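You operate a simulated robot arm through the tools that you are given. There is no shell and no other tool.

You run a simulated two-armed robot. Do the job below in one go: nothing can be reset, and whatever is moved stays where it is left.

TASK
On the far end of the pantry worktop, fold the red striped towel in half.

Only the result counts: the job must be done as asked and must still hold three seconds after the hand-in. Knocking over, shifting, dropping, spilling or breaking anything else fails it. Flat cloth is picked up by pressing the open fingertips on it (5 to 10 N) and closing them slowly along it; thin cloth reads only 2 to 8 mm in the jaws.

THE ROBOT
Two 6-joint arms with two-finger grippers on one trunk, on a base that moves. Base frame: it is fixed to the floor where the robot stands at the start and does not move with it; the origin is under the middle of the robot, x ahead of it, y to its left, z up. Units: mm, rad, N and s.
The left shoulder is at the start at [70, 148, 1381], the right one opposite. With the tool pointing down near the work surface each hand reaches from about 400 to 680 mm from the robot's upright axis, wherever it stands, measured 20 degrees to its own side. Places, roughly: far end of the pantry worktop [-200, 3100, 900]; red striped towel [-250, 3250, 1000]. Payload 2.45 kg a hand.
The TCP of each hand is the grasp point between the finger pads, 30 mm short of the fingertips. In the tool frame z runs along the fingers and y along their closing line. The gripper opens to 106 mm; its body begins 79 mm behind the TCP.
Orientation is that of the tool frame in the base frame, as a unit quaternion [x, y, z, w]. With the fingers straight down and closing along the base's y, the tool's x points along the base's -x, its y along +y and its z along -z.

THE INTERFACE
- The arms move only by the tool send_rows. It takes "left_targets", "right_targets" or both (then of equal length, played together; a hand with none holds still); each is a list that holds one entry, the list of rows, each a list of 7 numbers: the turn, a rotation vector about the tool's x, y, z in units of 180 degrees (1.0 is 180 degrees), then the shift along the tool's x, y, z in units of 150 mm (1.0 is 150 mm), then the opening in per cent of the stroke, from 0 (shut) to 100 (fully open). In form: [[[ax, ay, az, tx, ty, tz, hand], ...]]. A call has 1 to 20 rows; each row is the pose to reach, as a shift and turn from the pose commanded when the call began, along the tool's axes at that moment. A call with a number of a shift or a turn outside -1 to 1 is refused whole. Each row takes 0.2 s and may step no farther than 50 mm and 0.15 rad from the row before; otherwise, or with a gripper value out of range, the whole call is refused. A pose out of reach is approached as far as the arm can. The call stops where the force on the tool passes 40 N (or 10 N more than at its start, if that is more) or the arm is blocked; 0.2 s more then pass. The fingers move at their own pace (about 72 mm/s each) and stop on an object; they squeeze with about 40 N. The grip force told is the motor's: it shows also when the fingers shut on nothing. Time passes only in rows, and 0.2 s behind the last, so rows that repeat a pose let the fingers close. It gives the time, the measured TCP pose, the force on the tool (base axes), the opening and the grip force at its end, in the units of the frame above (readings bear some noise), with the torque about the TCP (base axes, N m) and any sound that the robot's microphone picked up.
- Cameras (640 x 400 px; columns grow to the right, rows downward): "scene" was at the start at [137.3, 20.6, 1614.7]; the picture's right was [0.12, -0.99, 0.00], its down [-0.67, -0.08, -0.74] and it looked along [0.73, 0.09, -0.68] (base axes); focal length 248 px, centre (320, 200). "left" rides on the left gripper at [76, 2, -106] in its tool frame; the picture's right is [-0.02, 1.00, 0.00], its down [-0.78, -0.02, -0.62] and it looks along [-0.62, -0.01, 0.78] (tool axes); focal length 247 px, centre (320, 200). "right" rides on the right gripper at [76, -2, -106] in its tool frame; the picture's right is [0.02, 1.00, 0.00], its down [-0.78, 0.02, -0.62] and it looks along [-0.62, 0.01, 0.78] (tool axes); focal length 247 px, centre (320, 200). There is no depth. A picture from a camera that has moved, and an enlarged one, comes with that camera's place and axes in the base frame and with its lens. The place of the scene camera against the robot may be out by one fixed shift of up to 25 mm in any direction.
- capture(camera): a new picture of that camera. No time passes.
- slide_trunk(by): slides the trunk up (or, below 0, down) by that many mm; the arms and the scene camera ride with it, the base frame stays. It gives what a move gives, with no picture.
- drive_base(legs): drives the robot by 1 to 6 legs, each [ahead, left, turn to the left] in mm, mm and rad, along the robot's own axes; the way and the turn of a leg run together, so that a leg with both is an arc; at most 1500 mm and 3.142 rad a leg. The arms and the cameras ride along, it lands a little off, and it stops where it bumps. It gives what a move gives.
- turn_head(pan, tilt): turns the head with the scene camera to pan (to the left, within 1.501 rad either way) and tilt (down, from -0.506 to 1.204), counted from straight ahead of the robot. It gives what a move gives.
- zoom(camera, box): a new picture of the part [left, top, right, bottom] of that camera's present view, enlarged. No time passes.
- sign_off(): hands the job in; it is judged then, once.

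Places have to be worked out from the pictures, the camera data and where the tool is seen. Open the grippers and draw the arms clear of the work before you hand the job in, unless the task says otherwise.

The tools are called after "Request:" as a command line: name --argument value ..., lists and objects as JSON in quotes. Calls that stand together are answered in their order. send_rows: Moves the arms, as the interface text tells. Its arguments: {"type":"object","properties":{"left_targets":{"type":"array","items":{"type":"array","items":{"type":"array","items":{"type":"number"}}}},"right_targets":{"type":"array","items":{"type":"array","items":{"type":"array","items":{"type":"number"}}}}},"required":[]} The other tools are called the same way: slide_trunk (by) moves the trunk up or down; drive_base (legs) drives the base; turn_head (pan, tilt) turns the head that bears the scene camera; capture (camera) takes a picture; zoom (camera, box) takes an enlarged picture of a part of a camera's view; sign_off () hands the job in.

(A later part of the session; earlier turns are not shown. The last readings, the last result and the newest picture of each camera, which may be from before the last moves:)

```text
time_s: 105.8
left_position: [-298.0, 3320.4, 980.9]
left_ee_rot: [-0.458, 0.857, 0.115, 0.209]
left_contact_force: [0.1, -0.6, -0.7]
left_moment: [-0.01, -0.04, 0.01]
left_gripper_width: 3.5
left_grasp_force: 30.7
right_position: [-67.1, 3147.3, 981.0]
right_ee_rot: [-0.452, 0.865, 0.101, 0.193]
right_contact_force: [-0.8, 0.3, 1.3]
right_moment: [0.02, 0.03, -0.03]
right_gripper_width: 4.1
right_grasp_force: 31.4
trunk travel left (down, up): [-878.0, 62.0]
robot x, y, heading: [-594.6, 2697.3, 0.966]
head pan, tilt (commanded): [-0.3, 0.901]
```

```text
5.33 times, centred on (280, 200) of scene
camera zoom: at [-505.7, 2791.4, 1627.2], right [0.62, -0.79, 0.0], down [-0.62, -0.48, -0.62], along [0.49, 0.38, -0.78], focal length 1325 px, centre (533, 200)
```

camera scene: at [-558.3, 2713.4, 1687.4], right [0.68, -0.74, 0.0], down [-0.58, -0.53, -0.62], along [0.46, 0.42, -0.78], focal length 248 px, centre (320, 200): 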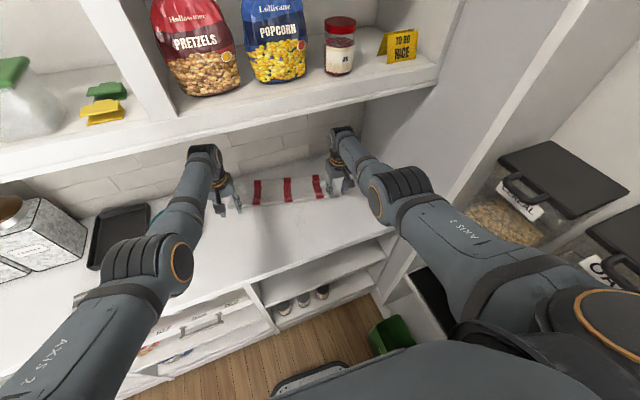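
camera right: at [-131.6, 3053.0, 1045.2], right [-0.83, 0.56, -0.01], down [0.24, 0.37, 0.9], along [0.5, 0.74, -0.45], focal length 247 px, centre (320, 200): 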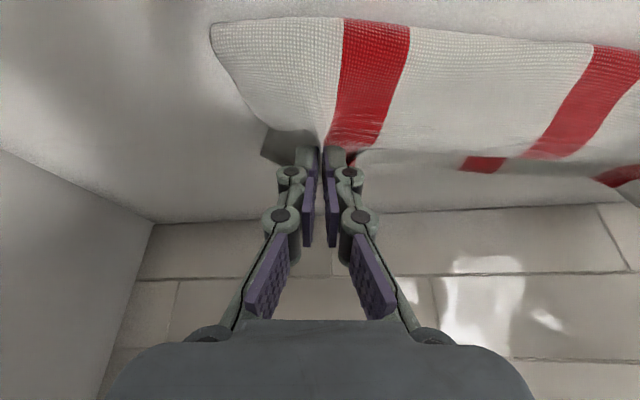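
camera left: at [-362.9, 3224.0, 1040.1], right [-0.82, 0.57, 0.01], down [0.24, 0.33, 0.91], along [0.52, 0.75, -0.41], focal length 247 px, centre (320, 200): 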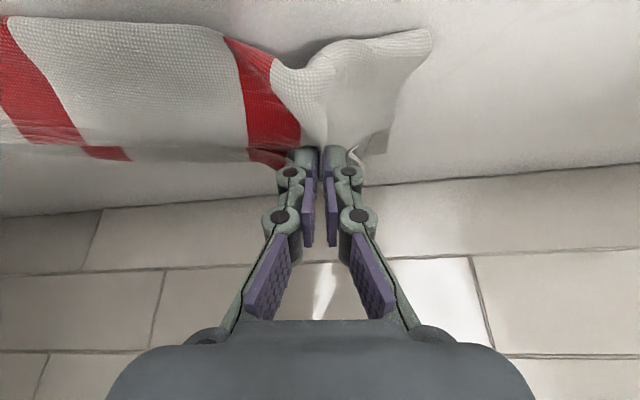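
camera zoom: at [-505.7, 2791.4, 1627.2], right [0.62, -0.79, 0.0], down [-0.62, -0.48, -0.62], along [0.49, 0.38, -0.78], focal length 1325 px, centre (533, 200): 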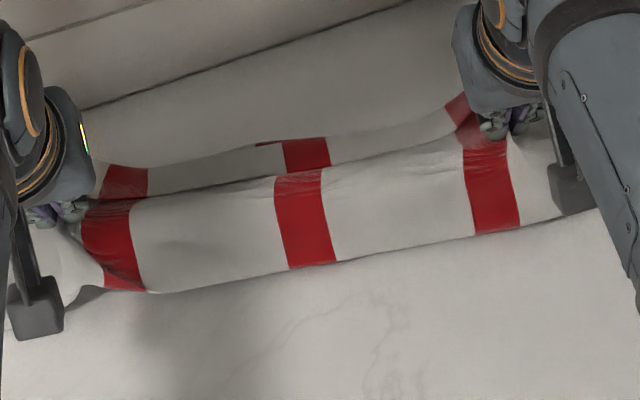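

Only the flap is up, while the lower layer stays on the worktop. To let the hem drop open I need the flap higher without dragging the fold, so I'll back the base and raise the trunk in turns.

Request:
drive_base --legs '[[-25, 0, 0]]'

Request:
slide_trunk --by 25

Request:
drive_base --legs '[[-22, 0, 0]]'

Request:
slide_trunk --by 25

Request:
capture --camera "left"

Request:
capture --camera "right"

Request:
zoom --camera "scene" --box '[180, 150, 380, 275]'

```text
time_s: 106.6
left_position: [-308.8, 3302.7, 976.6]
left_ee_rot: [-0.458, 0.857, 0.112, 0.206]
left_contact_force: [0.9, 0.9, -0.5]
left_moment: [-0.02, 0.02, 0.03]
left_gripper_width: 2.8
left_grasp_force: 30.4
right_position: [-79.5, 3129.8, 978.2]
right_ee_rot: [-0.452, 0.866, 0.1, 0.191]
right_contact_force: [0.0, 1.9, -0.6]
right_moment: [0.02, 0.08, -0.01]
right_gripper_width: 4.1
right_grasp_force: 31.0
trunk travel left (down, up): [-878.0, 62.0]
robot x, y, heading: [-613.6, 2673.3, 0.968]
head pan, tilt (commanded): [-0.3, 0.901]
```

```text
time_s: 107.3
left_position: [-310.0, 3300.1, 1005.9]
left_ee_rot: [-0.458, 0.857, 0.113, 0.208]
left_contact_force: [1.2, -0.5, 0.4]
left_moment: [0.0, 0.01, 0.04]
left_gripper_width: 3.8
left_grasp_force: 31.1
right_position: [-81.7, 3127.5, 1005.1]
right_ee_rot: [-0.452, 0.865, 0.101, 0.192]
right_contact_force: [-0.5, 0.7, -1.4]
right_moment: [0.0, 0.02, 0.02]
right_gripper_width: 2.8
right_grasp_force: 30.8
trunk travel left (down, up): [-903.0, 37.0]
robot x, y, heading: [-610.5, 2674.4, 0.965]
head pan, tilt (commanded): [-0.3, 0.901]
```

```text
time_s: 108.1
left_position: [-321.1, 3285.7, 1002.2]
left_ee_rot: [-0.458, 0.857, 0.112, 0.206]
left_contact_force: [0.4, 1.5, -1.4]
left_moment: [-0.03, 0.02, 0.04]
left_gripper_width: 4.9
left_grasp_force: 35.3
right_position: [-91.9, 3111.9, 1002.9]
right_ee_rot: [-0.453, 0.865, 0.101, 0.19]
right_contact_force: [0.5, 0.8, -0.6]
right_moment: [-0.02, 0.02, -0.03]
right_gripper_width: 2.9
right_grasp_force: 31.1
trunk travel left (down, up): [-903.0, 37.0]
robot x, y, heading: [-625.8, 2656.1, 0.967]
head pan, tilt (commanded): [-0.3, 0.901]
```

```text
time_s: 108.8
left_position: [-323.3, 3283.1, 1030.5]
left_ee_rot: [-0.458, 0.857, 0.113, 0.208]
left_contact_force: [0.6, 0.0, -1.2]
left_moment: [0.01, 0.06, 0.03]
left_gripper_width: 4.0
left_grasp_force: 38.0
right_position: [-94.3, 3109.7, 1031.6]
right_ee_rot: [-0.452, 0.865, 0.102, 0.193]
right_contact_force: [-0.6, 0.7, -0.1]
right_moment: [-0.01, -0.05, -0.02]
right_gripper_width: 4.5
right_grasp_force: 32.6
trunk travel left (down, up): [-928.0, 12.0]
robot x, y, heading: [-625.2, 2654.6, 0.963]
head pan, tilt (commanded): [-0.3, 0.901]
```

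```text
taken
camera left: at [-389.5, 3186.0, 1089.7], right [-0.82, 0.57, 0.01], down [0.24, 0.33, 0.91], along [0.51, 0.75, -0.41], focal length 247 px, centre (320, 200)
```

left: 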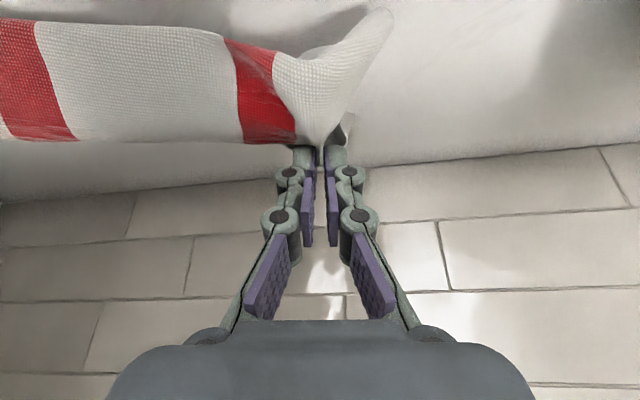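

```text
taken
camera right: at [-158.2, 3015.2, 1094.8], right [-0.83, 0.55, -0.01], down [0.24, 0.37, 0.9], along [0.5, 0.74, -0.45], focal length 247 px, centre (320, 200)
```

right: 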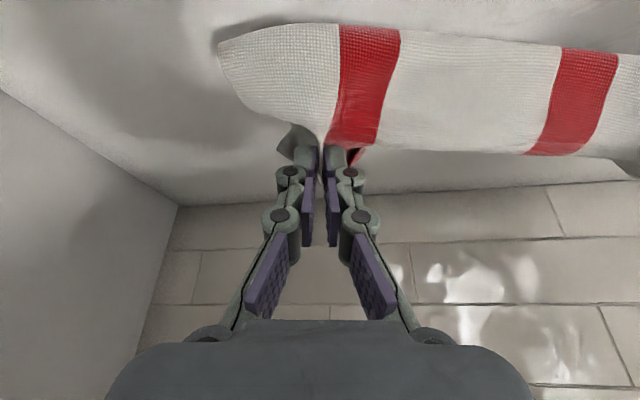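

```text
3.20 times, centred on (280, 212) of scene
camera zoom: at [-531.9, 2753.6, 1677.2], right [0.62, -0.79, 0.0], down [-0.62, -0.48, -0.62], along [0.49, 0.38, -0.78], focal length 795 px, centre (448, 160)
```

zoom: 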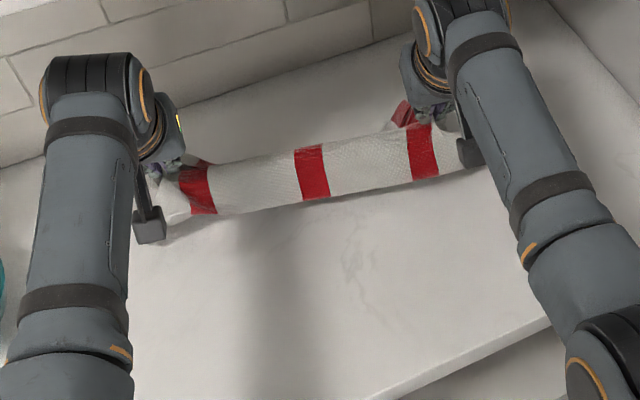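

I can't tell yet whether the lower layer stayed down, so I'll enlarge these views.

Request:
zoom --camera "scene" --box '[215, 170, 345, 235]'

Request:
zoom --camera "left" --box '[180, 0, 440, 180]'

Request:
zoom --camera "right" --box '[190, 0, 450, 190]'

```text
4.92 times, centred on (280, 202) of scene
camera zoom: at [-531.9, 2753.6, 1677.2], right [0.62, -0.79, 0.0], down [-0.62, -0.48, -0.62], along [0.49, 0.38, -0.78], focal length 1223 px, centre (517, 188)
```

zoom: 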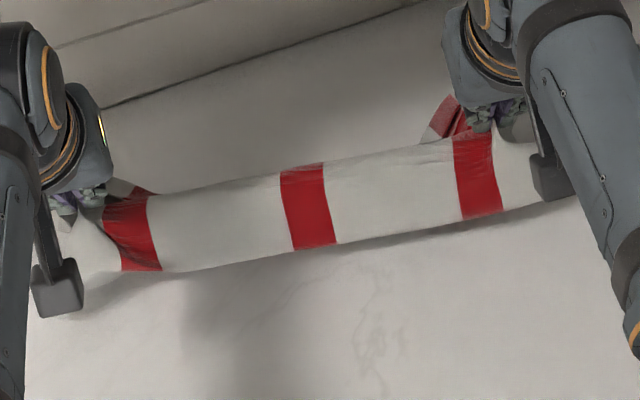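

```text
2.22 times, centred on (310, 90) of left
camera zoom: at [-389.5, 3186.0, 1089.7], right [-0.82, 0.57, 0.01], down [0.24, 0.33, 0.91], along [0.51, 0.75, -0.41], focal length 549 px, centre (342, 444)
```

zoom: 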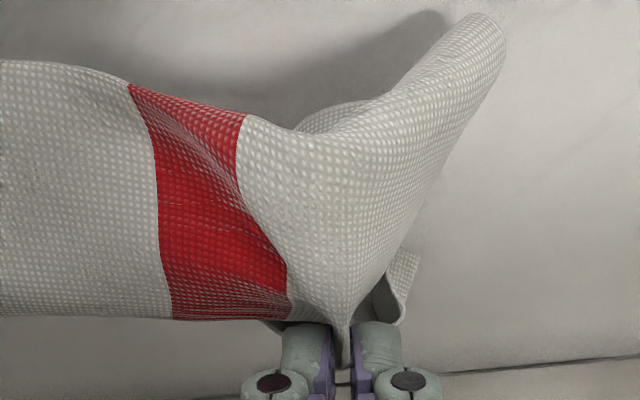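

```text
2.11 times, centred on (320, 95) of right
camera zoom: at [-158.2, 3015.2, 1094.8], right [-0.83, 0.55, -0.01], down [0.24, 0.37, 0.9], along [0.5, 0.74, -0.45], focal length 520 px, centre (320, 421)
```

zoom: 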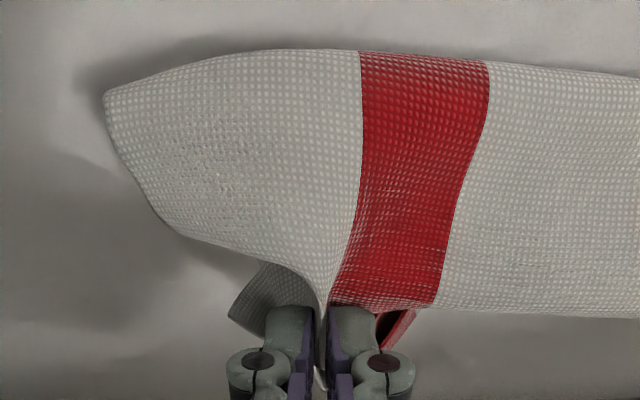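

Both layers were gripped: the whole folded towel is now in the air, held about 55–70 mm from its open edges. A few quick vertical shakes should help the turned-back hem drop open while it hangs.

Request:
send_rows --left_targets '[[[0, 0, 0, 0.1, 0, 0.195, 0], [0, 0, 0, 0, 0, 0, 0], [0, 0, 0, 0.1, 0, 0.195, 0], [0, 0, 0, 0, 0, 0, 0], [0, 0, 0, 0.1, 0, 0.195, 0], [0, 0, 0, 0, 0, 0, 0], [0, 0, 0, 0, 0, 0, 0]]]' --right_targets '[[[0, 0, 0, 0.094, 0, 0.199, 0], [0, 0, 0, 0, 0, 0, 0], [0, 0, 0, 0.094, 0, 0.199, 0], [0, 0, 0, 0, 0, 0, 0], [0, 0, 0, 0.094, 0, 0.199, 0], [0, 0, 0, 0, 0, 0, 0], [0, 0, 0, 0, 0, 0, 0]]]'

Request:
zoom --camera "right" --box '[190, 0, 640, 260]'

Request:
zoom --camera "left" --box '[0, 0, 440, 260]'

```text
time_s: 110.4
left_position: [-323.0, 3279.9, 1033.1]
left_ee_rot: [-0.459, 0.857, 0.113, 0.208]
left_contact_force: [-0.5, 1.2, -1.4]
left_moment: [-0.04, -0.04, -0.03]
left_gripper_width: 5.6
left_grasp_force: 38.7
right_position: [-96.5, 3109.2, 1032.0]
right_ee_rot: [-0.453, 0.864, 0.103, 0.194]
right_contact_force: [0.0, 0.8, 1.6]
right_moment: [-0.09, 0.03, -0.03]
right_gripper_width: 2.9
right_grasp_force: 36.6
trunk travel left (down, up): [-928.0, 12.0]
robot x, y, heading: [-624.9, 2655.6, 0.962]
head pan, tilt (commanded): [-0.3, 0.901]
```

```text
1.42 times, centred on (415, 130) of right
camera zoom: at [-160.3, 3014.8, 1095.8], right [-0.83, 0.55, -0.01], down [0.24, 0.37, 0.9], along [0.5, 0.74, -0.44], focal length 351 px, centre (185, 300)
```

zoom: 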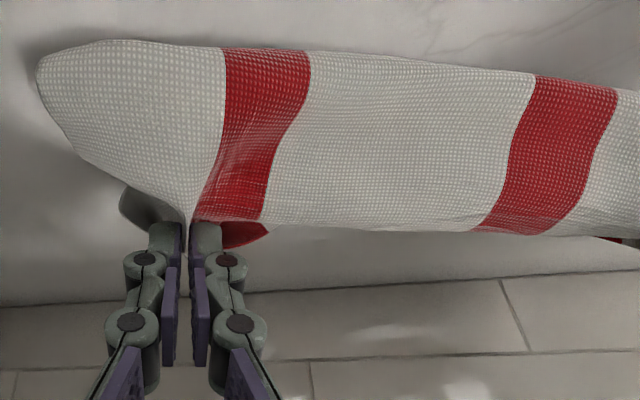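

```text
1.45 times, centred on (220, 130) of left
camera zoom: at [-389.3, 3183.7, 1091.7], right [-0.82, 0.57, 0.02], down [0.24, 0.33, 0.91], along [0.51, 0.75, -0.41], focal length 359 px, centre (466, 302)
```

zoom: 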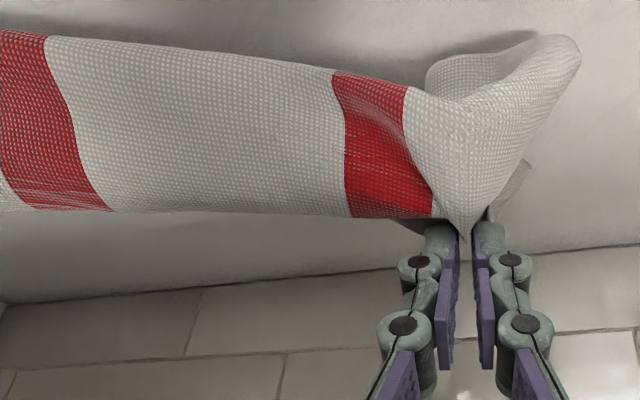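

The towel hangs nicely folded from both hands. I'll drive 55 mm forward at height, then set it down in alternating small steps down and back, so the hanging open edges lie out flat away from me.

Request:
drive_base --legs '[[55, 0, 0]]'

Request:
slide_trunk --by -16

Request:
drive_base --legs '[[-20, 0, 0]]'

Request:
slide_trunk --by -18

Request:
drive_base --legs '[[-20, 0, 0]]'

Request:
slide_trunk --by -18

Request:
capture --camera "left"

Request:
capture --camera "right"

Request:
zoom --camera "scene" --box '[180, 150, 380, 275]'

```text
time_s: 111.4
left_position: [-296.4, 3318.8, 1037.8]
left_ee_rot: [-0.458, 0.856, 0.116, 0.211]
left_contact_force: [0.9, 0.1, -1.0]
left_moment: [0.04, 0.03, -0.02]
left_gripper_width: 4.1
left_grasp_force: 34.0
right_position: [-70.1, 3147.4, 1036.4]
right_ee_rot: [-0.452, 0.864, 0.104, 0.196]
right_contact_force: [-0.4, -0.6, 3.5]
right_moment: [0.11, -0.1, -0.01]
right_gripper_width: 1.0
right_grasp_force: 32.3
trunk travel left (down, up): [-928.0, 12.0]
robot x, y, heading: [-592.8, 2694.6, 0.964]
head pan, tilt (commanded): [-0.3, 0.901]
```

```text
time_s: 112.0
left_position: [-294.3, 3322.1, 1017.7]
left_ee_rot: [-0.458, 0.856, 0.115, 0.209]
left_contact_force: [0.0, -1.0, -0.3]
left_moment: [0.03, 0.01, -0.01]
left_gripper_width: 0.4
left_grasp_force: 26.5
right_position: [-67.9, 3151.2, 1017.7]
right_ee_rot: [-0.452, 0.865, 0.102, 0.193]
right_contact_force: [0.1, -0.5, -0.4]
right_moment: [0.0, -0.04, -0.03]
right_gripper_width: 1.8
right_grasp_force: 30.0
trunk travel left (down, up): [-912.0, 28.0]
robot x, y, heading: [-594.8, 2697.7, 0.967]
head pan, tilt (commanded): [-0.3, 0.901]
```

```text
time_s: 112.8
left_position: [-302.0, 3312.0, 1012.9]
left_ee_rot: [-0.459, 0.857, 0.113, 0.206]
left_contact_force: [0.1, 1.4, -1.3]
left_moment: [-0.05, 0.05, 0.01]
left_gripper_width: 3.7
left_grasp_force: 31.3
right_position: [-74.1, 3139.6, 1011.1]
right_ee_rot: [-0.452, 0.866, 0.1, 0.191]
right_contact_force: [-0.2, -0.2, -0.2]
right_moment: [-0.03, 0.03, -0.03]
right_gripper_width: 3.3
right_grasp_force: 30.3
trunk travel left (down, up): [-912.0, 28.0]
robot x, y, heading: [-605.4, 2682.3, 0.965]
head pan, tilt (commanded): [-0.3, 0.901]
```

```text
time_s: 113.4
left_position: [-302.5, 3309.1, 997.3]
left_ee_rot: [-0.458, 0.857, 0.113, 0.207]
left_contact_force: [0.1, 0.6, -0.1]
left_moment: [-0.04, 0.0, -0.02]
left_gripper_width: 4.1
left_grasp_force: 30.3
right_position: [-75.8, 3137.0, 996.2]
right_ee_rot: [-0.453, 0.865, 0.101, 0.191]
right_contact_force: [-0.6, 0.2, -1.8]
right_moment: [-0.03, -0.02, 0.03]
right_gripper_width: 1.5
right_grasp_force: 29.6
trunk travel left (down, up): [-894.0, 46.0]
robot x, y, heading: [-607.2, 2681.6, 0.964]
head pan, tilt (commanded): [-0.3, 0.901]
```

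```text
time_s: 114.2
left_position: [-312.5, 3294.5, 995.7]
left_ee_rot: [-0.458, 0.857, 0.114, 0.206]
left_contact_force: [0.8, 1.7, -2.3]
left_moment: [-0.06, 0.01, 0.0]
left_gripper_width: 4.5
left_grasp_force: 39.8
right_position: [-86.3, 3123.0, 994.9]
right_ee_rot: [-0.452, 0.866, 0.101, 0.19]
right_contact_force: [1.6, 1.5, -0.7]
right_moment: [-0.03, 0.06, 0.02]
right_gripper_width: 2.9
right_grasp_force: 34.6
trunk travel left (down, up): [-894.0, 46.0]
robot x, y, heading: [-620.1, 2663.5, 0.963]
head pan, tilt (commanded): [-0.3, 0.901]
```

```text
time_s: 114.9
left_position: [-314.0, 3292.7, 979.4]
left_ee_rot: [-0.459, 0.857, 0.114, 0.207]
left_contact_force: [-0.5, 0.7, 0.1]
left_moment: [-0.03, 0.04, 0.01]
left_gripper_width: 0.2
left_grasp_force: 26.4
right_position: [-86.6, 3122.5, 978.2]
right_ee_rot: [-0.451, 0.865, 0.102, 0.192]
right_contact_force: [0.6, -0.3, -1.0]
right_moment: [-0.03, 0.0, 0.02]
right_gripper_width: 3.0
right_grasp_force: 30.9
trunk travel left (down, up): [-876.0, 64.0]
robot x, y, heading: [-616.3, 2660.6, 0.96]
head pan, tilt (commanded): [-0.3, 0.901]
```

```text
taken
camera left: at [-379.9, 3196.6, 1038.4], right [-0.82, 0.57, 0.01], down [0.24, 0.33, 0.91], along [0.51, 0.75, -0.41], focal length 247 px, centre (320, 200)
```

left: 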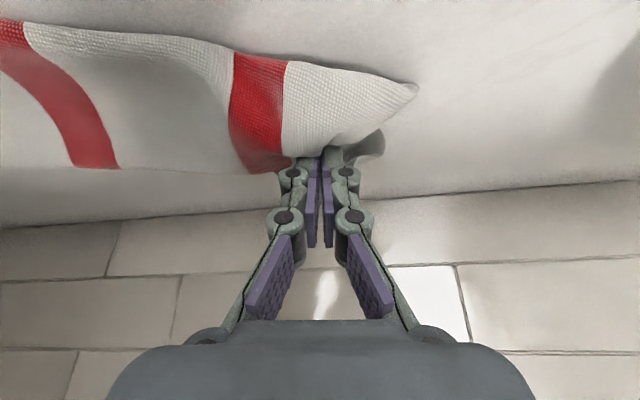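

```text
taken
camera right: at [-151.1, 3027.5, 1042.3], right [-0.83, 0.56, -0.01], down [0.24, 0.38, 0.89], along [0.5, 0.74, -0.45], focal length 247 px, centre (320, 200)
```

right: 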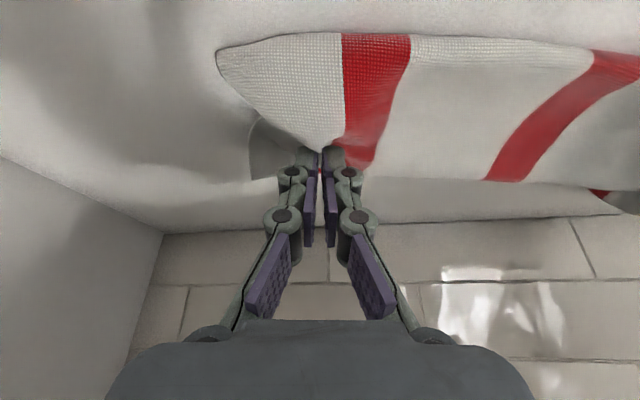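

```text
3.20 times, centred on (280, 212) of scene
camera zoom: at [-523.3, 2765.8, 1625.0], right [0.62, -0.79, 0.0], down [-0.62, -0.48, -0.62], along [0.49, 0.38, -0.78], focal length 795 px, centre (448, 160)
```

zoom: 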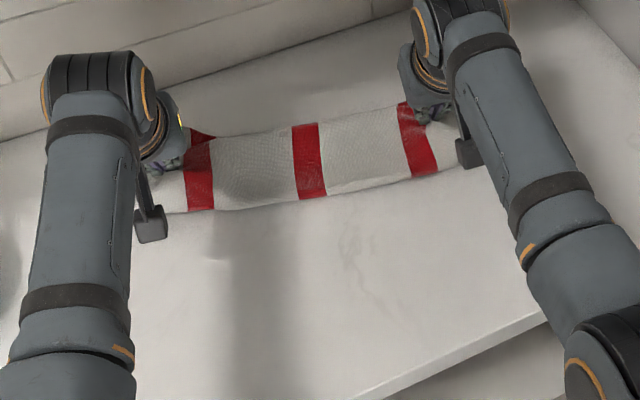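

The set-down goes well so far, with no unexpected forces. I'll continue the last steps down and back.

Request:
drive_base --legs '[[-18, 0, 0]]'

Request:
slide_trunk --by -16

Request:
drive_base --legs '[[-10, 0, 0]]'

Request:
slide_trunk --by -7

Request:
capture --camera "left"

Request:
capture --camera "right"

Request:
zoom --camera "scene" --box '[180, 150, 380, 275]'

```text
time_s: 115.7
left_position: [-323.5, 3280.5, 978.1]
left_ee_rot: [-0.458, 0.857, 0.113, 0.207]
left_contact_force: [1.1, -0.4, 0.0]
left_moment: [0.0, 0.02, 0.01]
left_gripper_width: 4.5
left_grasp_force: 32.2
right_position: [-96.5, 3108.5, 976.5]
right_ee_rot: [-0.453, 0.865, 0.101, 0.19]
right_contact_force: [0.9, -0.1, 0.4]
right_moment: [-0.01, 0.0, 0.02]
right_gripper_width: 1.1
right_grasp_force: 32.9
trunk travel left (down, up): [-876.0, 64.0]
robot x, y, heading: [-628.7, 2651.9, 0.96]
head pan, tilt (commanded): [-0.3, 0.901]
```

```text
time_s: 116.3
left_position: [-325.5, 3277.8, 963.3]
left_ee_rot: [-0.459, 0.857, 0.114, 0.208]
left_contact_force: [1.3, 1.0, -1.1]
left_moment: [-0.07, 0.05, -0.01]
left_gripper_width: 0.9
left_grasp_force: 26.9
right_position: [-98.3, 3108.0, 964.3]
right_ee_rot: [-0.452, 0.865, 0.101, 0.193]
right_contact_force: [1.7, 1.3, -1.8]
right_moment: [-0.04, -0.01, -0.02]
right_gripper_width: 1.0
right_grasp_force: 29.2
trunk travel left (down, up): [-860.0, 80.0]
robot x, y, heading: [-624.6, 2652.2, 0.966]
head pan, tilt (commanded): [-0.3, 0.901]
```

```text
time_s: 117.0
left_position: [-330.2, 3270.7, 962.7]
left_ee_rot: [-0.46, 0.856, 0.114, 0.207]
left_contact_force: [-0.4, -0.3, 3.4]
left_moment: [-0.02, -0.06, -0.02]
left_gripper_width: 0.0
left_grasp_force: 26.9
right_position: [-103.5, 3099.4, 962.3]
right_ee_rot: [-0.452, 0.866, 0.1, 0.191]
right_contact_force: [-0.2, 0.2, -0.2]
right_moment: [-0.02, 0.05, 0.0]
right_gripper_width: 1.9
right_grasp_force: 34.6
trunk travel left (down, up): [-860.0, 80.0]
robot x, y, heading: [-633.7, 2639.9, 0.963]
head pan, tilt (commanded): [-0.3, 0.901]
```

```text
time_s: 117.6
left_position: [-330.7, 3269.9, 956.7]
left_ee_rot: [-0.459, 0.856, 0.115, 0.209]
left_contact_force: [0.5, 1.4, -0.2]
left_moment: [0.0, 0.02, 0.04]
left_gripper_width: 6.1
left_grasp_force: 32.8
right_position: [-105.2, 3099.1, 955.7]
right_ee_rot: [-0.452, 0.865, 0.101, 0.192]
right_contact_force: [-1.5, -1.7, 1.6]
right_moment: [0.03, 0.06, 0.0]
right_gripper_width: 0.4
right_grasp_force: 28.5
trunk travel left (down, up): [-853.0, 87.0]
robot x, y, heading: [-631.5, 2645.2, 0.961]
head pan, tilt (commanded): [-0.3, 0.901]
```

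```text
taken
camera left: at [-396.9, 3173.1, 1016.0], right [-0.82, 0.57, 0.01], down [0.24, 0.33, 0.91], along [0.51, 0.75, -0.41], focal length 247 px, centre (320, 200)
```

left: 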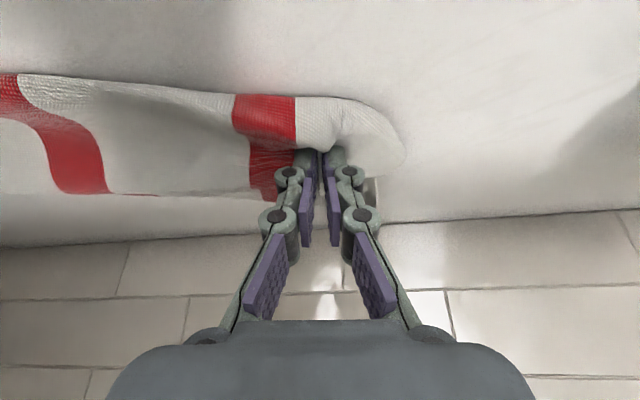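

```text
taken
camera right: at [-168.0, 3004.0, 1019.8], right [-0.83, 0.55, -0.01], down [0.24, 0.38, 0.9], along [0.5, 0.74, -0.45], focal length 247 px, centre (320, 200)
```

right: 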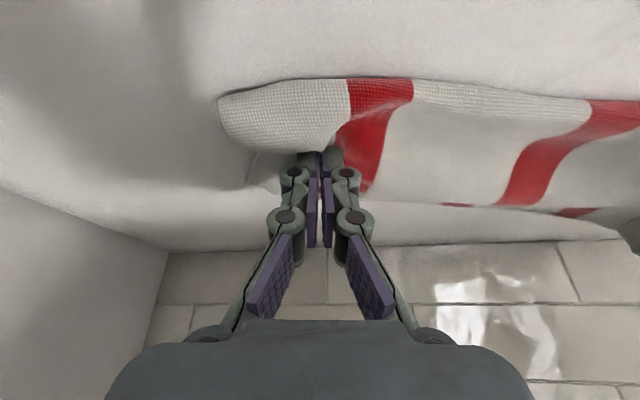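

```text
3.20 times, centred on (280, 212) of scene
camera zoom: at [-540.3, 2741.7, 1602.1], right [0.62, -0.79, 0.0], down [-0.62, -0.48, -0.62], along [0.49, 0.38, -0.78], focal length 795 px, centre (448, 160)
```

zoom: 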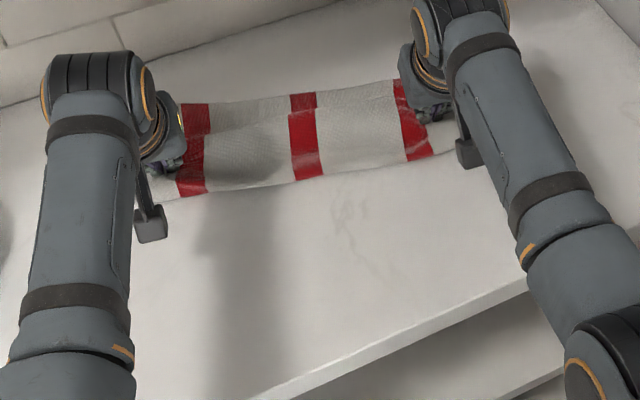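

The towel is down with its open edges laid out away from me. I'll open slowly, then lift off to look.

Request:
send_rows --left_targets '[[[0, 0, 0, 0, 0, 0, 3], [0, 0, 0, 0, 0, 0, 7], [0, 0, 0, 0, 0, 0, 12], [0, 0, 0, 0, 0, 0, 18], [0, 0, 0, 0, 0, 0, 24], [0, 0, 0, 0, 0, 0, 30], [0, 0, 0, -0.03, 0, -0.06, 34], [0, 0, 0, -0.077, 0, -0.147, 38], [0, 0, 0, -0.123, 0, -0.236, 40], [0, 0, 0, -0.154, 0, -0.295, 40]]]' --right_targets '[[[0, 0, 0, 0, 0, 0, 3], [0, 0, 0, 0, 0, 0, 7], [0, 0, 0, 0, 0, 0, 12], [0, 0, 0, 0, 0, 0, 18], [0, 0, 0, 0, 0, 0, 24], [0, 0, 0, 0, 0, 0, 30], [0, 0, 0, -0.028, 0, -0.06, 34], [0, 0, 0, -0.071, 0, -0.15, 38], [0, 0, 0, -0.114, 0, -0.241, 40], [0, 0, 0, -0.142, 0, -0.301, 40]]]'

Request:
drive_base --legs '[[-80, 0, 0]]'

Request:
capture --camera "left"

Request:
capture --camera "right"

Request:
zoom --camera "scene" --box '[200, 100, 400, 225]'

```text
time_s: 119.8
left_position: [-330.5, 3268.3, 1007.3]
left_ee_rot: [-0.458, 0.856, 0.114, 0.208]
left_contact_force: [-0.5, 0.6, -0.4]
left_moment: [0.01, 0.03, -0.01]
left_gripper_width: 42.5
left_grasp_force: 0.2
right_position: [-103.7, 3097.8, 1007.2]
right_ee_rot: [-0.453, 0.865, 0.1, 0.192]
right_contact_force: [0.4, -0.3, 0.0]
right_moment: [-0.01, 0.03, 0.02]
right_gripper_width: 42.3
right_grasp_force: 0.0
trunk travel left (down, up): [-853.0, 87.0]
robot x, y, heading: [-634.5, 2645.7, 0.96]
head pan, tilt (commanded): [-0.3, 0.901]
```

```text
time_s: 120.8
left_position: [-373.8, 3206.6, 1005.1]
left_ee_rot: [-0.459, 0.856, 0.114, 0.207]
left_contact_force: [0.3, 0.8, 0.2]
left_moment: [-0.01, 0.0, 0.0]
left_gripper_width: 42.2
left_grasp_force: 0.0
right_position: [-148.6, 3035.7, 1003.9]
right_ee_rot: [-0.452, 0.865, 0.101, 0.192]
right_contact_force: [-0.8, 0.2, 0.5]
right_moment: [0.0, 0.03, 0.01]
right_gripper_width: 42.2
right_grasp_force: 0.0
trunk travel left (down, up): [-853.0, 87.0]
robot x, y, heading: [-681.5, 2578.5, 0.966]
head pan, tilt (commanded): [-0.3, 0.901]
```

```text
taken
camera left: at [-440.8, 3109.8, 1064.3], right [-0.82, 0.57, 0.02], down [0.25, 0.33, 0.91], along [0.51, 0.75, -0.41], focal length 247 px, centre (320, 200)
```

left: 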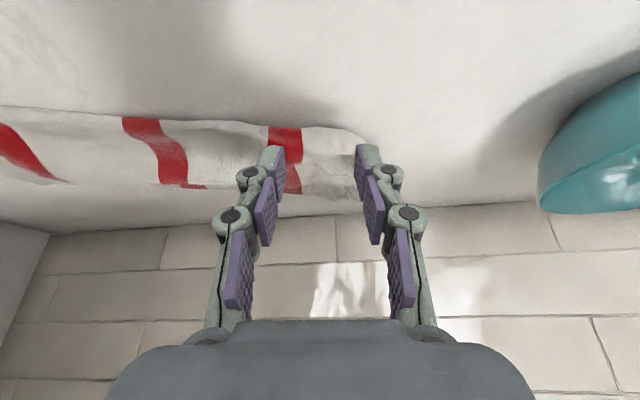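

```text
taken
camera right: at [-211.6, 2941.8, 1068.4], right [-0.83, 0.55, -0.01], down [0.24, 0.38, 0.89], along [0.5, 0.74, -0.45], focal length 247 px, centre (320, 200)
```

right: 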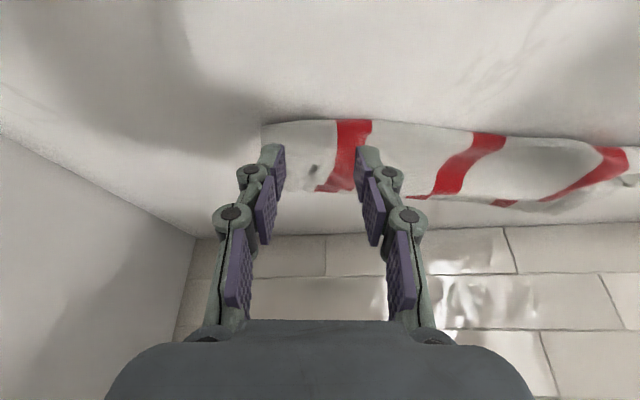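

```text
3.20 times, centred on (300, 162) of scene
camera zoom: at [-583.2, 2679.7, 1601.7], right [0.62, -0.79, 0.0], down [-0.62, -0.49, -0.62], along [0.49, 0.38, -0.79], focal length 795 px, centre (384, 320)
```

zoom: 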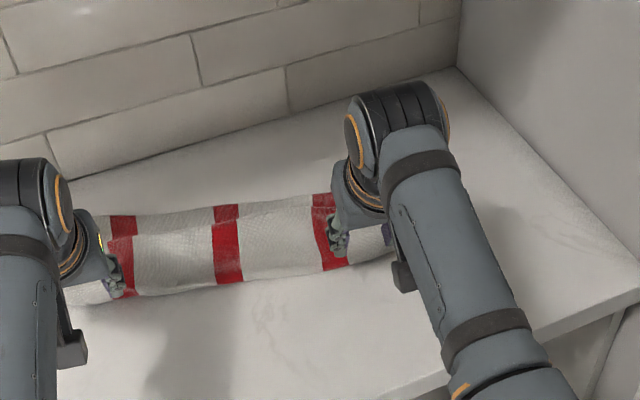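

I'll bring the hands back upright and up a little, so their cameras look down on the towel.

Request:
send_rows --left_targets '[[[0, 0.035, 0, 0.08, 0, -0.1, 40], [0, 0.07, 0, 0.16, 0, -0.2, 40], [0, 0.11, 0, 0.24, 0, -0.3, 40], [0, 0.153, 0, 0.321, 0, -0.393, 40], [0, 0.153, 0, 0.321, 0, -0.393, 40]]]' --right_targets '[[[0, 0.035, 0, 0.07, 0, -0.09, 40], [0, 0.07, 0, 0.14, 0, -0.18, 40], [0, 0.105, 0, 0.21, 0, -0.27, 40], [0, 0.14, 0, 0.277, 0, -0.352, 40], [0, 0.14, 0, 0.277, 0, -0.352, 40]]]'

Request:
capture --camera "left"

Request:
capture --camera "right"

Request:
capture --camera "scene"

```text
time_s: 122.0
left_position: [-413.6, 3145.6, 1039.0]
left_ee_rot: [-0.473, 0.881, 0.002, -0.002]
left_contact_force: [-0.5, -0.2, 0.1]
left_moment: [0.03, 0.01, 0.01]
left_gripper_width: 42.5
left_grasp_force: 0.1
right_position: [-184.2, 2984.2, 1037.1]
right_ee_rot: [-0.464, 0.886, -0.001, -0.001]
right_contact_force: [-0.2, -0.2, 0.2]
right_moment: [-0.02, 0.01, 0.01]
right_gripper_width: 42.5
right_grasp_force: 0.0
trunk travel left (down, up): [-853.0, 87.0]
robot x, y, heading: [-681.6, 2576.9, 0.962]
head pan, tilt (commanded): [-0.3, 0.901]
```

```text
taken
camera left: at [-458.6, 3083.5, 1144.3], right [-0.82, 0.57, 0.01], down [0.45, 0.64, 0.62], along [0.35, 0.51, -0.79], focal length 247 px, centre (320, 200)
```

left: 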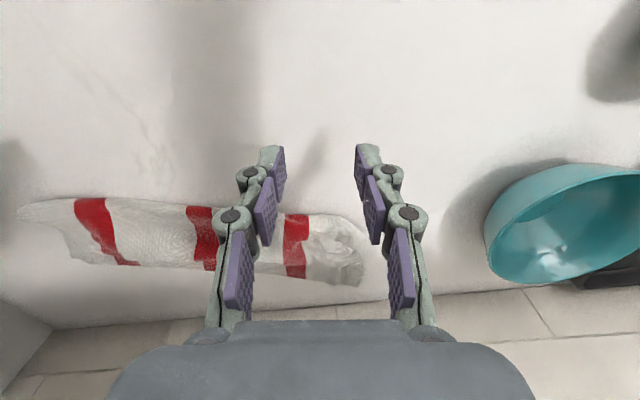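

```text
taken
camera right: at [-226.3, 2921.4, 1142.9], right [-0.83, 0.55, 0.0], down [0.43, 0.65, 0.62], along [0.34, 0.52, -0.79], focal length 247 px, centre (320, 200)
```

right: 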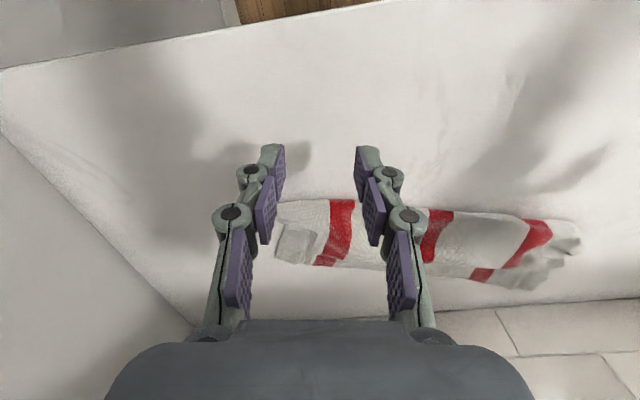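

```text
taken
camera scene: at [-585.9, 2676.1, 1602.2], right [0.62, -0.79, 0.0], down [-0.62, -0.48, -0.62], along [0.49, 0.38, -0.78], focal length 248 px, centre (320, 200)
```

scene: 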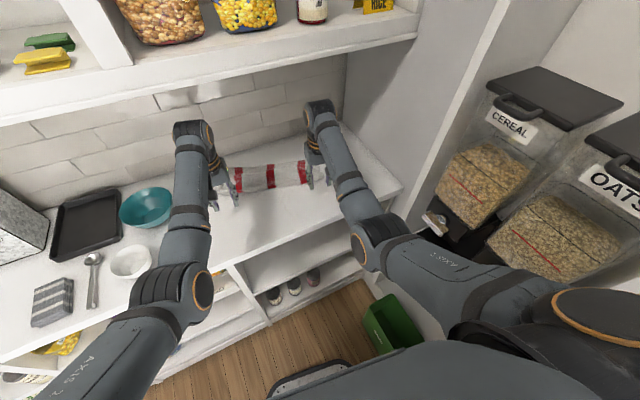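

I'll enlarge the towel in the hand-camera views to see its state.

Request:
zoom --camera "left" --box '[10, 180, 250, 300]'

Request:
zoom --camera "left" --box '[230, 180, 400, 300]'

Request:
zoom --camera "right" --box '[260, 180, 430, 290]'

Request:
zoom --camera "right" --box '[400, 180, 600, 310]'

```text
2.67 times, centred on (130, 240) of left
camera zoom: at [-458.6, 3083.5, 1144.3], right [-0.82, 0.57, 0.01], down [0.45, 0.64, 0.62], along [0.35, 0.51, -0.79], focal length 659 px, centre (827, 93)
```

zoom: 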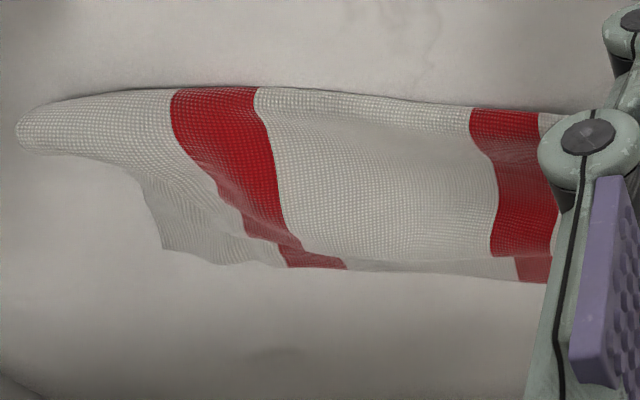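

```text
3.33 times, centred on (315, 240) of left
camera zoom: at [-458.6, 3083.5, 1144.3], right [-0.82, 0.57, 0.01], down [0.45, 0.64, 0.62], along [0.35, 0.51, -0.79], focal length 823 px, centre (337, 67)
```

zoom: 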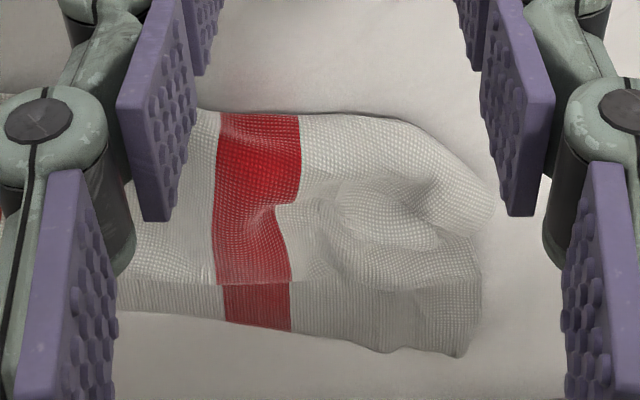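

```text
3.64 times, centred on (345, 235) of right
camera zoom: at [-226.3, 2921.4, 1142.9], right [-0.83, 0.55, 0.0], down [0.43, 0.65, 0.62], along [0.34, 0.52, -0.79], focal length 898 px, centre (229, 73)
```

zoom: 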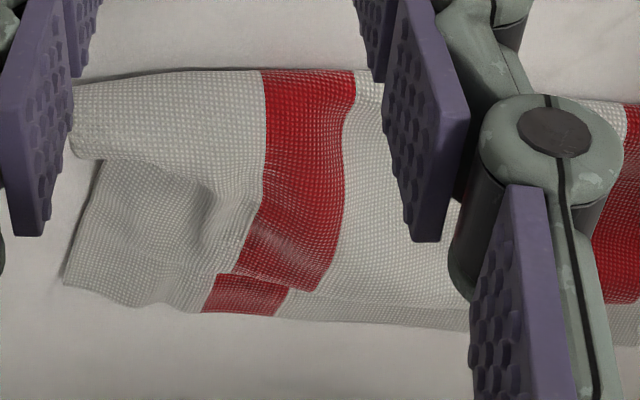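

```text
3.08 times, centred on (500, 245) of right
camera zoom: at [-226.3, 2921.4, 1142.9], right [-0.83, 0.55, 0.0], down [0.43, 0.65, 0.62], along [0.34, 0.52, -0.79], focal length 760 px, centre (-234, 62)
```

zoom: 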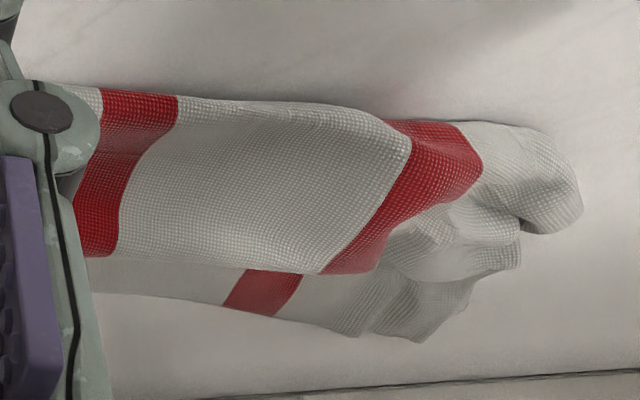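

That last try left the ends crumpled, so the sound thing is to open the towel out again and refold it properly. It now lies turned about 15° with its far edge roughly from (-1424, 2769) to (-1809, 2896). First I'll move the left hand outward and tilt both hands forward, ready to re-approach at a matching angle.

Request:
send_rows --left_targets '[[[0, 0, 0, 0, 0.14, 0, 40], [0, 0, 0, -0.05, 0.28, 0, 40], [0, -0.035, 0, -0.12, 0.42, 0.03, 40], [0, -0.07, 0, -0.2, 0.56, 0.06, 40], [0, -0.11, 0, -0.27, 0.56, 0.1, 40], [0, -0.15, 0, -0.27, 0.56, 0.13, 40]]]' --right_targets '[[[0, 0, 0, 0, 0, 0, 40], [0, 0, 0, -0.1, 0, 0, 40], [0, -0.035, 0, -0.2, 0, 0.03, 40], [0, -0.07, 0, -0.3, 0, 0.06, 40], [0, -0.11, 0, -0.33, 0, 0.1, 40], [0, -0.14, 0, -0.33, 0, 0.13, 40]]]'

Request:
drive_base --legs '[[60, 25, -0.137]]'

Request:
capture --camera "left"

Request:
capture --camera "right"

Request:
capture --camera "scene"

```text
time_s: 123.4
left_position: [-463.6, 3224.2, 1018.9]
left_ee_rot: [-0.46, 0.856, 0.114, 0.206]
left_contact_force: [-0.7, -0.1, 0.7]
left_moment: [0.01, 0.01, 0.0]
left_gripper_width: 42.4
left_grasp_force: 0.0
right_position: [-156.7, 3023.0, 1019.7]
right_ee_rot: [-0.453, 0.864, 0.103, 0.194]
right_contact_force: [0.5, -0.3, 0.0]
right_moment: [-0.03, -0.03, -0.04]
right_gripper_width: 42.7
right_grasp_force: 0.1
trunk travel left (down, up): [-853.0, 87.0]
robot x, y, heading: [-677.5, 2577.8, 0.965]
head pan, tilt (commanded): [-0.3, 0.901]
```

```text
time_s: 124.5
left_position: [-358.7, 3248.6, 1019.9]
left_ee_rot: [-0.399, 0.886, 0.099, 0.214]
left_contact_force: [-1.2, 0.7, -0.5]
left_moment: [0.01, -0.02, 0.01]
left_gripper_width: 42.6
left_grasp_force: 0.1
right_position: [-82.8, 3007.4, 1018.7]
right_ee_rot: [-0.391, 0.894, 0.089, 0.201]
right_contact_force: [-0.8, -0.5, 1.3]
right_moment: [0.04, 0.02, -0.02]
right_gripper_width: 42.7
right_grasp_force: 0.0
trunk travel left (down, up): [-853.0, 87.0]
robot x, y, heading: [-663.4, 2640.3, 0.827]
head pan, tilt (commanded): [-0.3, 0.901]
```

```text
taken
camera left: at [-438.2, 3162.9, 1079.7], right [-0.74, 0.68, 0.01], down [0.29, 0.29, 0.91], along [0.61, 0.67, -0.41], focal length 247 px, centre (320, 200)
```

left: 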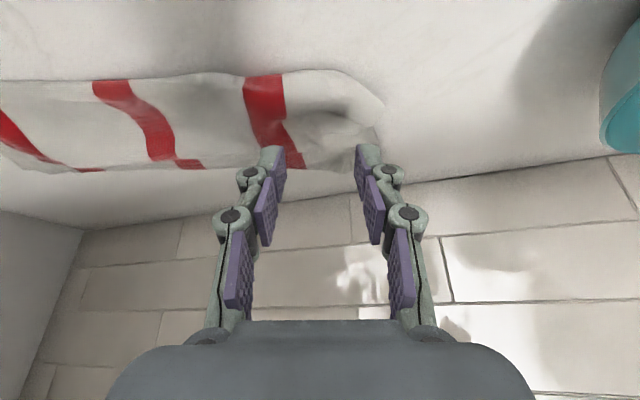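

```text
taken
camera right: at [-159.6, 2922.1, 1083.2], right [-0.75, 0.66, -0.01], down [0.29, 0.34, 0.9], along [0.6, 0.67, -0.44], focal length 247 px, centre (320, 200)
```

right: 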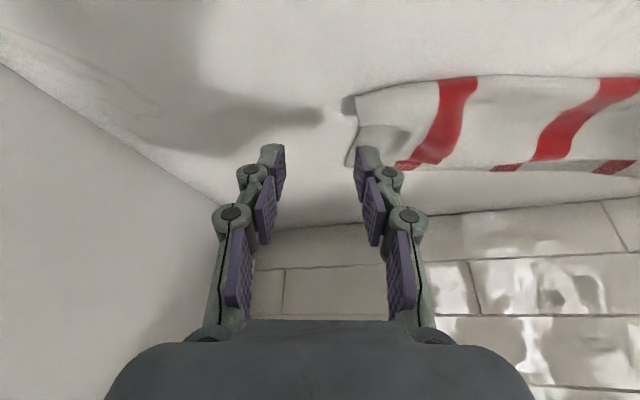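

```text
taken
camera scene: at [-560.5, 2720.4, 1602.8], right [0.5, -0.87, 0.0], down [-0.68, -0.39, -0.62], along [0.54, 0.31, -0.78], focal length 248 px, centre (320, 200)
```

scene: 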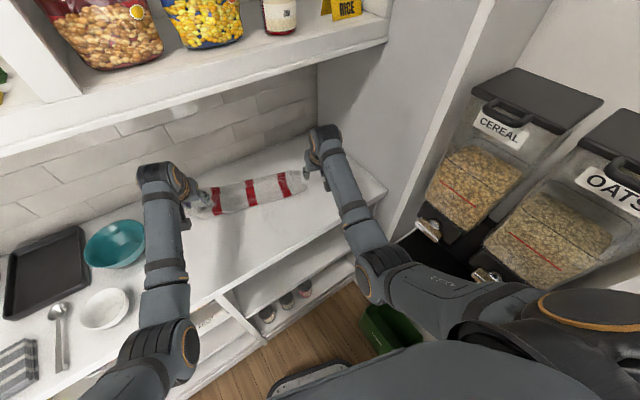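

The robot is now aligned with the towel. I'll enlarge both views to pick out the lower layer's far edge for a fresh grip.

Request:
zoom --camera "left" --box '[200, 50, 420, 188]'

Request:
zoom --camera "left" --box '[0, 60, 240, 210]'

Request:
zoom --camera "right" --box '[330, 50, 640, 244]'

```text
2.90 times, centred on (310, 119) of left
camera zoom: at [-438.2, 3162.9, 1079.7], right [-0.74, 0.68, 0.01], down [0.29, 0.29, 0.91], along [0.61, 0.67, -0.41], focal length 716 px, centre (349, 435)
```

zoom: 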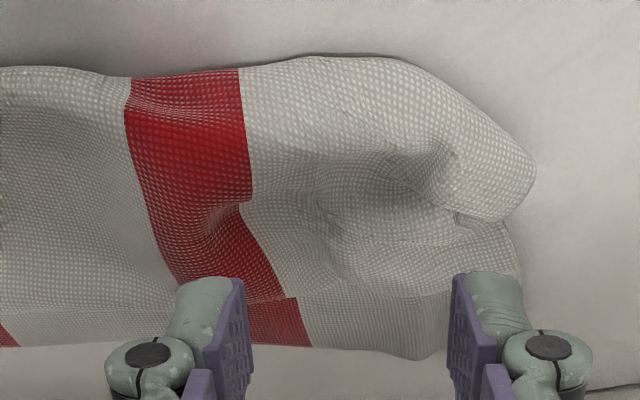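

```text
2.67 times, centred on (120, 135) of left
camera zoom: at [-438.2, 3162.9, 1079.7], right [-0.74, 0.68, 0.01], down [0.29, 0.29, 0.91], along [0.61, 0.67, -0.41], focal length 659 px, centre (853, 373)
```

zoom: 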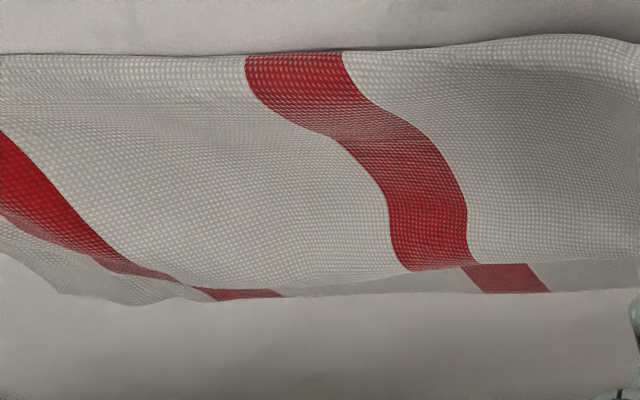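

```text
2.06 times, centred on (485, 147) of right
camera zoom: at [-159.6, 2922.1, 1083.2], right [-0.75, 0.66, -0.01], down [0.29, 0.34, 0.9], along [0.6, 0.67, -0.44], focal length 509 px, centre (-20, 309)
```

zoom: 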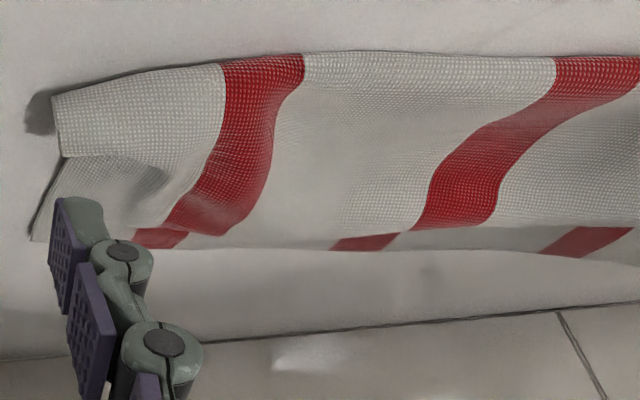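

The fold came undone at the ends, and the flap now stands up to about z 943, so I'll open it fully. The lower layer's far strip is exposed at about 780 mm ahead: I'll drive 110 mm in and place the grippers over that strip near each end.

Request:
drive_base --legs '[[110, 0, 0]]'

Request:
send_rows --left_targets '[[[0, 0, 0, -0.03, -0.02, 0.05, 35], [0, 0, 0, -0.04, -0.04, 0.12, 30], [0, 0, 0, 0.0, -0.05, 0.2, 30], [0, 0, 0, 0.03, -0.05, 0.27, 30], [0, 0, 0, 0.047, -0.05, 0.31, 30]]]' --right_targets '[[[0, 0, 0, 0.04, 0.14, 0, 35], [0, 0, 0, 0.08, 0.28, 0, 30], [0, 0, 0, 0.12, 0.42, 0.05, 30], [0, 0, 0, 0.18, 0.42, 0.15, 30], [0, 0, 0, 0.215, 0.42, 0.24, 30]]]'

Request:
capture --camera "left"

Request:
capture --camera "right"

```text
time_s: 125.7
left_position: [-283.8, 3332.3, 1019.3]
left_ee_rot: [-0.398, 0.887, 0.098, 0.214]
left_contact_force: [-0.1, 0.7, -0.1]
left_moment: [0.0, 0.02, -0.02]
left_gripper_width: 42.4
left_grasp_force: 0.0
right_position: [-7.8, 3088.7, 1018.0]
right_ee_rot: [-0.392, 0.894, 0.089, 0.2]
right_contact_force: [-0.9, 0.5, -0.3]
right_moment: [-0.02, 0.01, 0.02]
right_gripper_width: 42.5
right_grasp_force: 0.0
trunk travel left (down, up): [-853.0, 87.0]
robot x, y, heading: [-583.2, 2720.2, 0.821]
head pan, tilt (commanded): [-0.3, 0.901]
```

```text
time_s: 126.8
left_position: [-266.1, 3338.5, 972.1]
left_ee_rot: [-0.398, 0.887, 0.098, 0.212]
left_contact_force: [0.7, -0.5, -0.8]
left_moment: [0.03, -0.01, -0.01]
left_gripper_width: 31.5
left_grasp_force: 0.0
right_position: [-61.4, 3124.6, 970.5]
right_ee_rot: [-0.392, 0.894, 0.088, 0.198]
right_contact_force: [-0.6, 0.2, 0.4]
right_moment: [-0.01, -0.04, 0.0]
right_gripper_width: 31.9
right_grasp_force: 0.0
trunk travel left (down, up): [-853.0, 87.0]
robot x, y, heading: [-587.0, 2722.0, 0.821]
head pan, tilt (commanded): [-0.3, 0.901]
```

```text
taken
camera left: at [-345.1, 3252.8, 1032.6], right [-0.74, 0.68, 0.02], down [0.29, 0.3, 0.91], along [0.61, 0.67, -0.42], focal length 247 px, centre (320, 200)
```

left: 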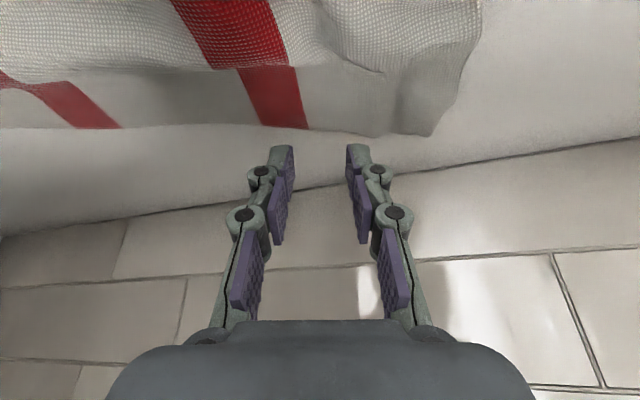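

```text
taken
camera right: at [-137.2, 3039.6, 1034.1], right [-0.75, 0.66, -0.01], down [0.29, 0.34, 0.9], along [0.6, 0.67, -0.45], focal length 247 px, centre (320, 200)
```

right: 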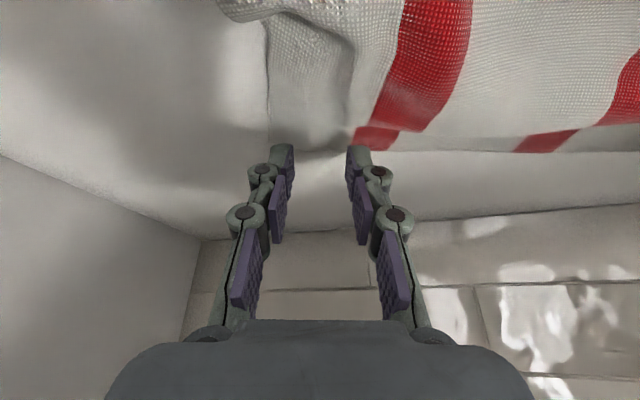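

The single-layer strip is clear: about 50 mm of it shows on the left, and the far edge is about 683 mm ahead on both sides. I'll set the contact lines about 17 mm inside that edge and lower toward contact.

Request:
send_rows --left_targets '[[[0, 0, 0, 0.047, 0.05, -0.024, 30], [0, 0, 0, 0.075, 0.053, 0.03, 30], [0, 0, 0, 0.099, 0.053, 0.077, 30], [0, 0, 0, 0.105, 0.053, 0.089, 30], [0, 0, 0, 0.105, 0.053, 0.089, 30]]]' --right_targets '[[[0, 0, 0, -0.04, 0, 0.02, 30], [0, 0, 0, -0.02, 0, 0.07, 30], [0, 0, 0, 0.0, 0, 0.111, 30], [0, 0, 0, 0.006, 0, 0.123, 30], [0, 0, 0, 0.006, 0, 0.123, 30]]]'

```text
time_s: 128.1
left_position: [-278.1, 3339.8, 954.1]
left_ee_rot: [-0.398, 0.887, 0.098, 0.211]
left_contact_force: [0.3, -0.4, 0.2]
left_moment: [-0.01, -0.01, 0.01]
left_gripper_width: 31.8
left_grasp_force: 0.1
right_position: [-55.6, 3128.9, 954.7]
right_ee_rot: [-0.39, 0.895, 0.087, 0.2]
right_contact_force: [-0.2, 0.1, -0.7]
right_moment: [0.02, -0.02, 0.0]
right_gripper_width: 31.9
right_grasp_force: 0.1
trunk travel left (down, up): [-853.0, 87.0]
robot x, y, heading: [-588.6, 2720.4, 0.824]
head pan, tilt (commanded): [-0.3, 0.901]
```

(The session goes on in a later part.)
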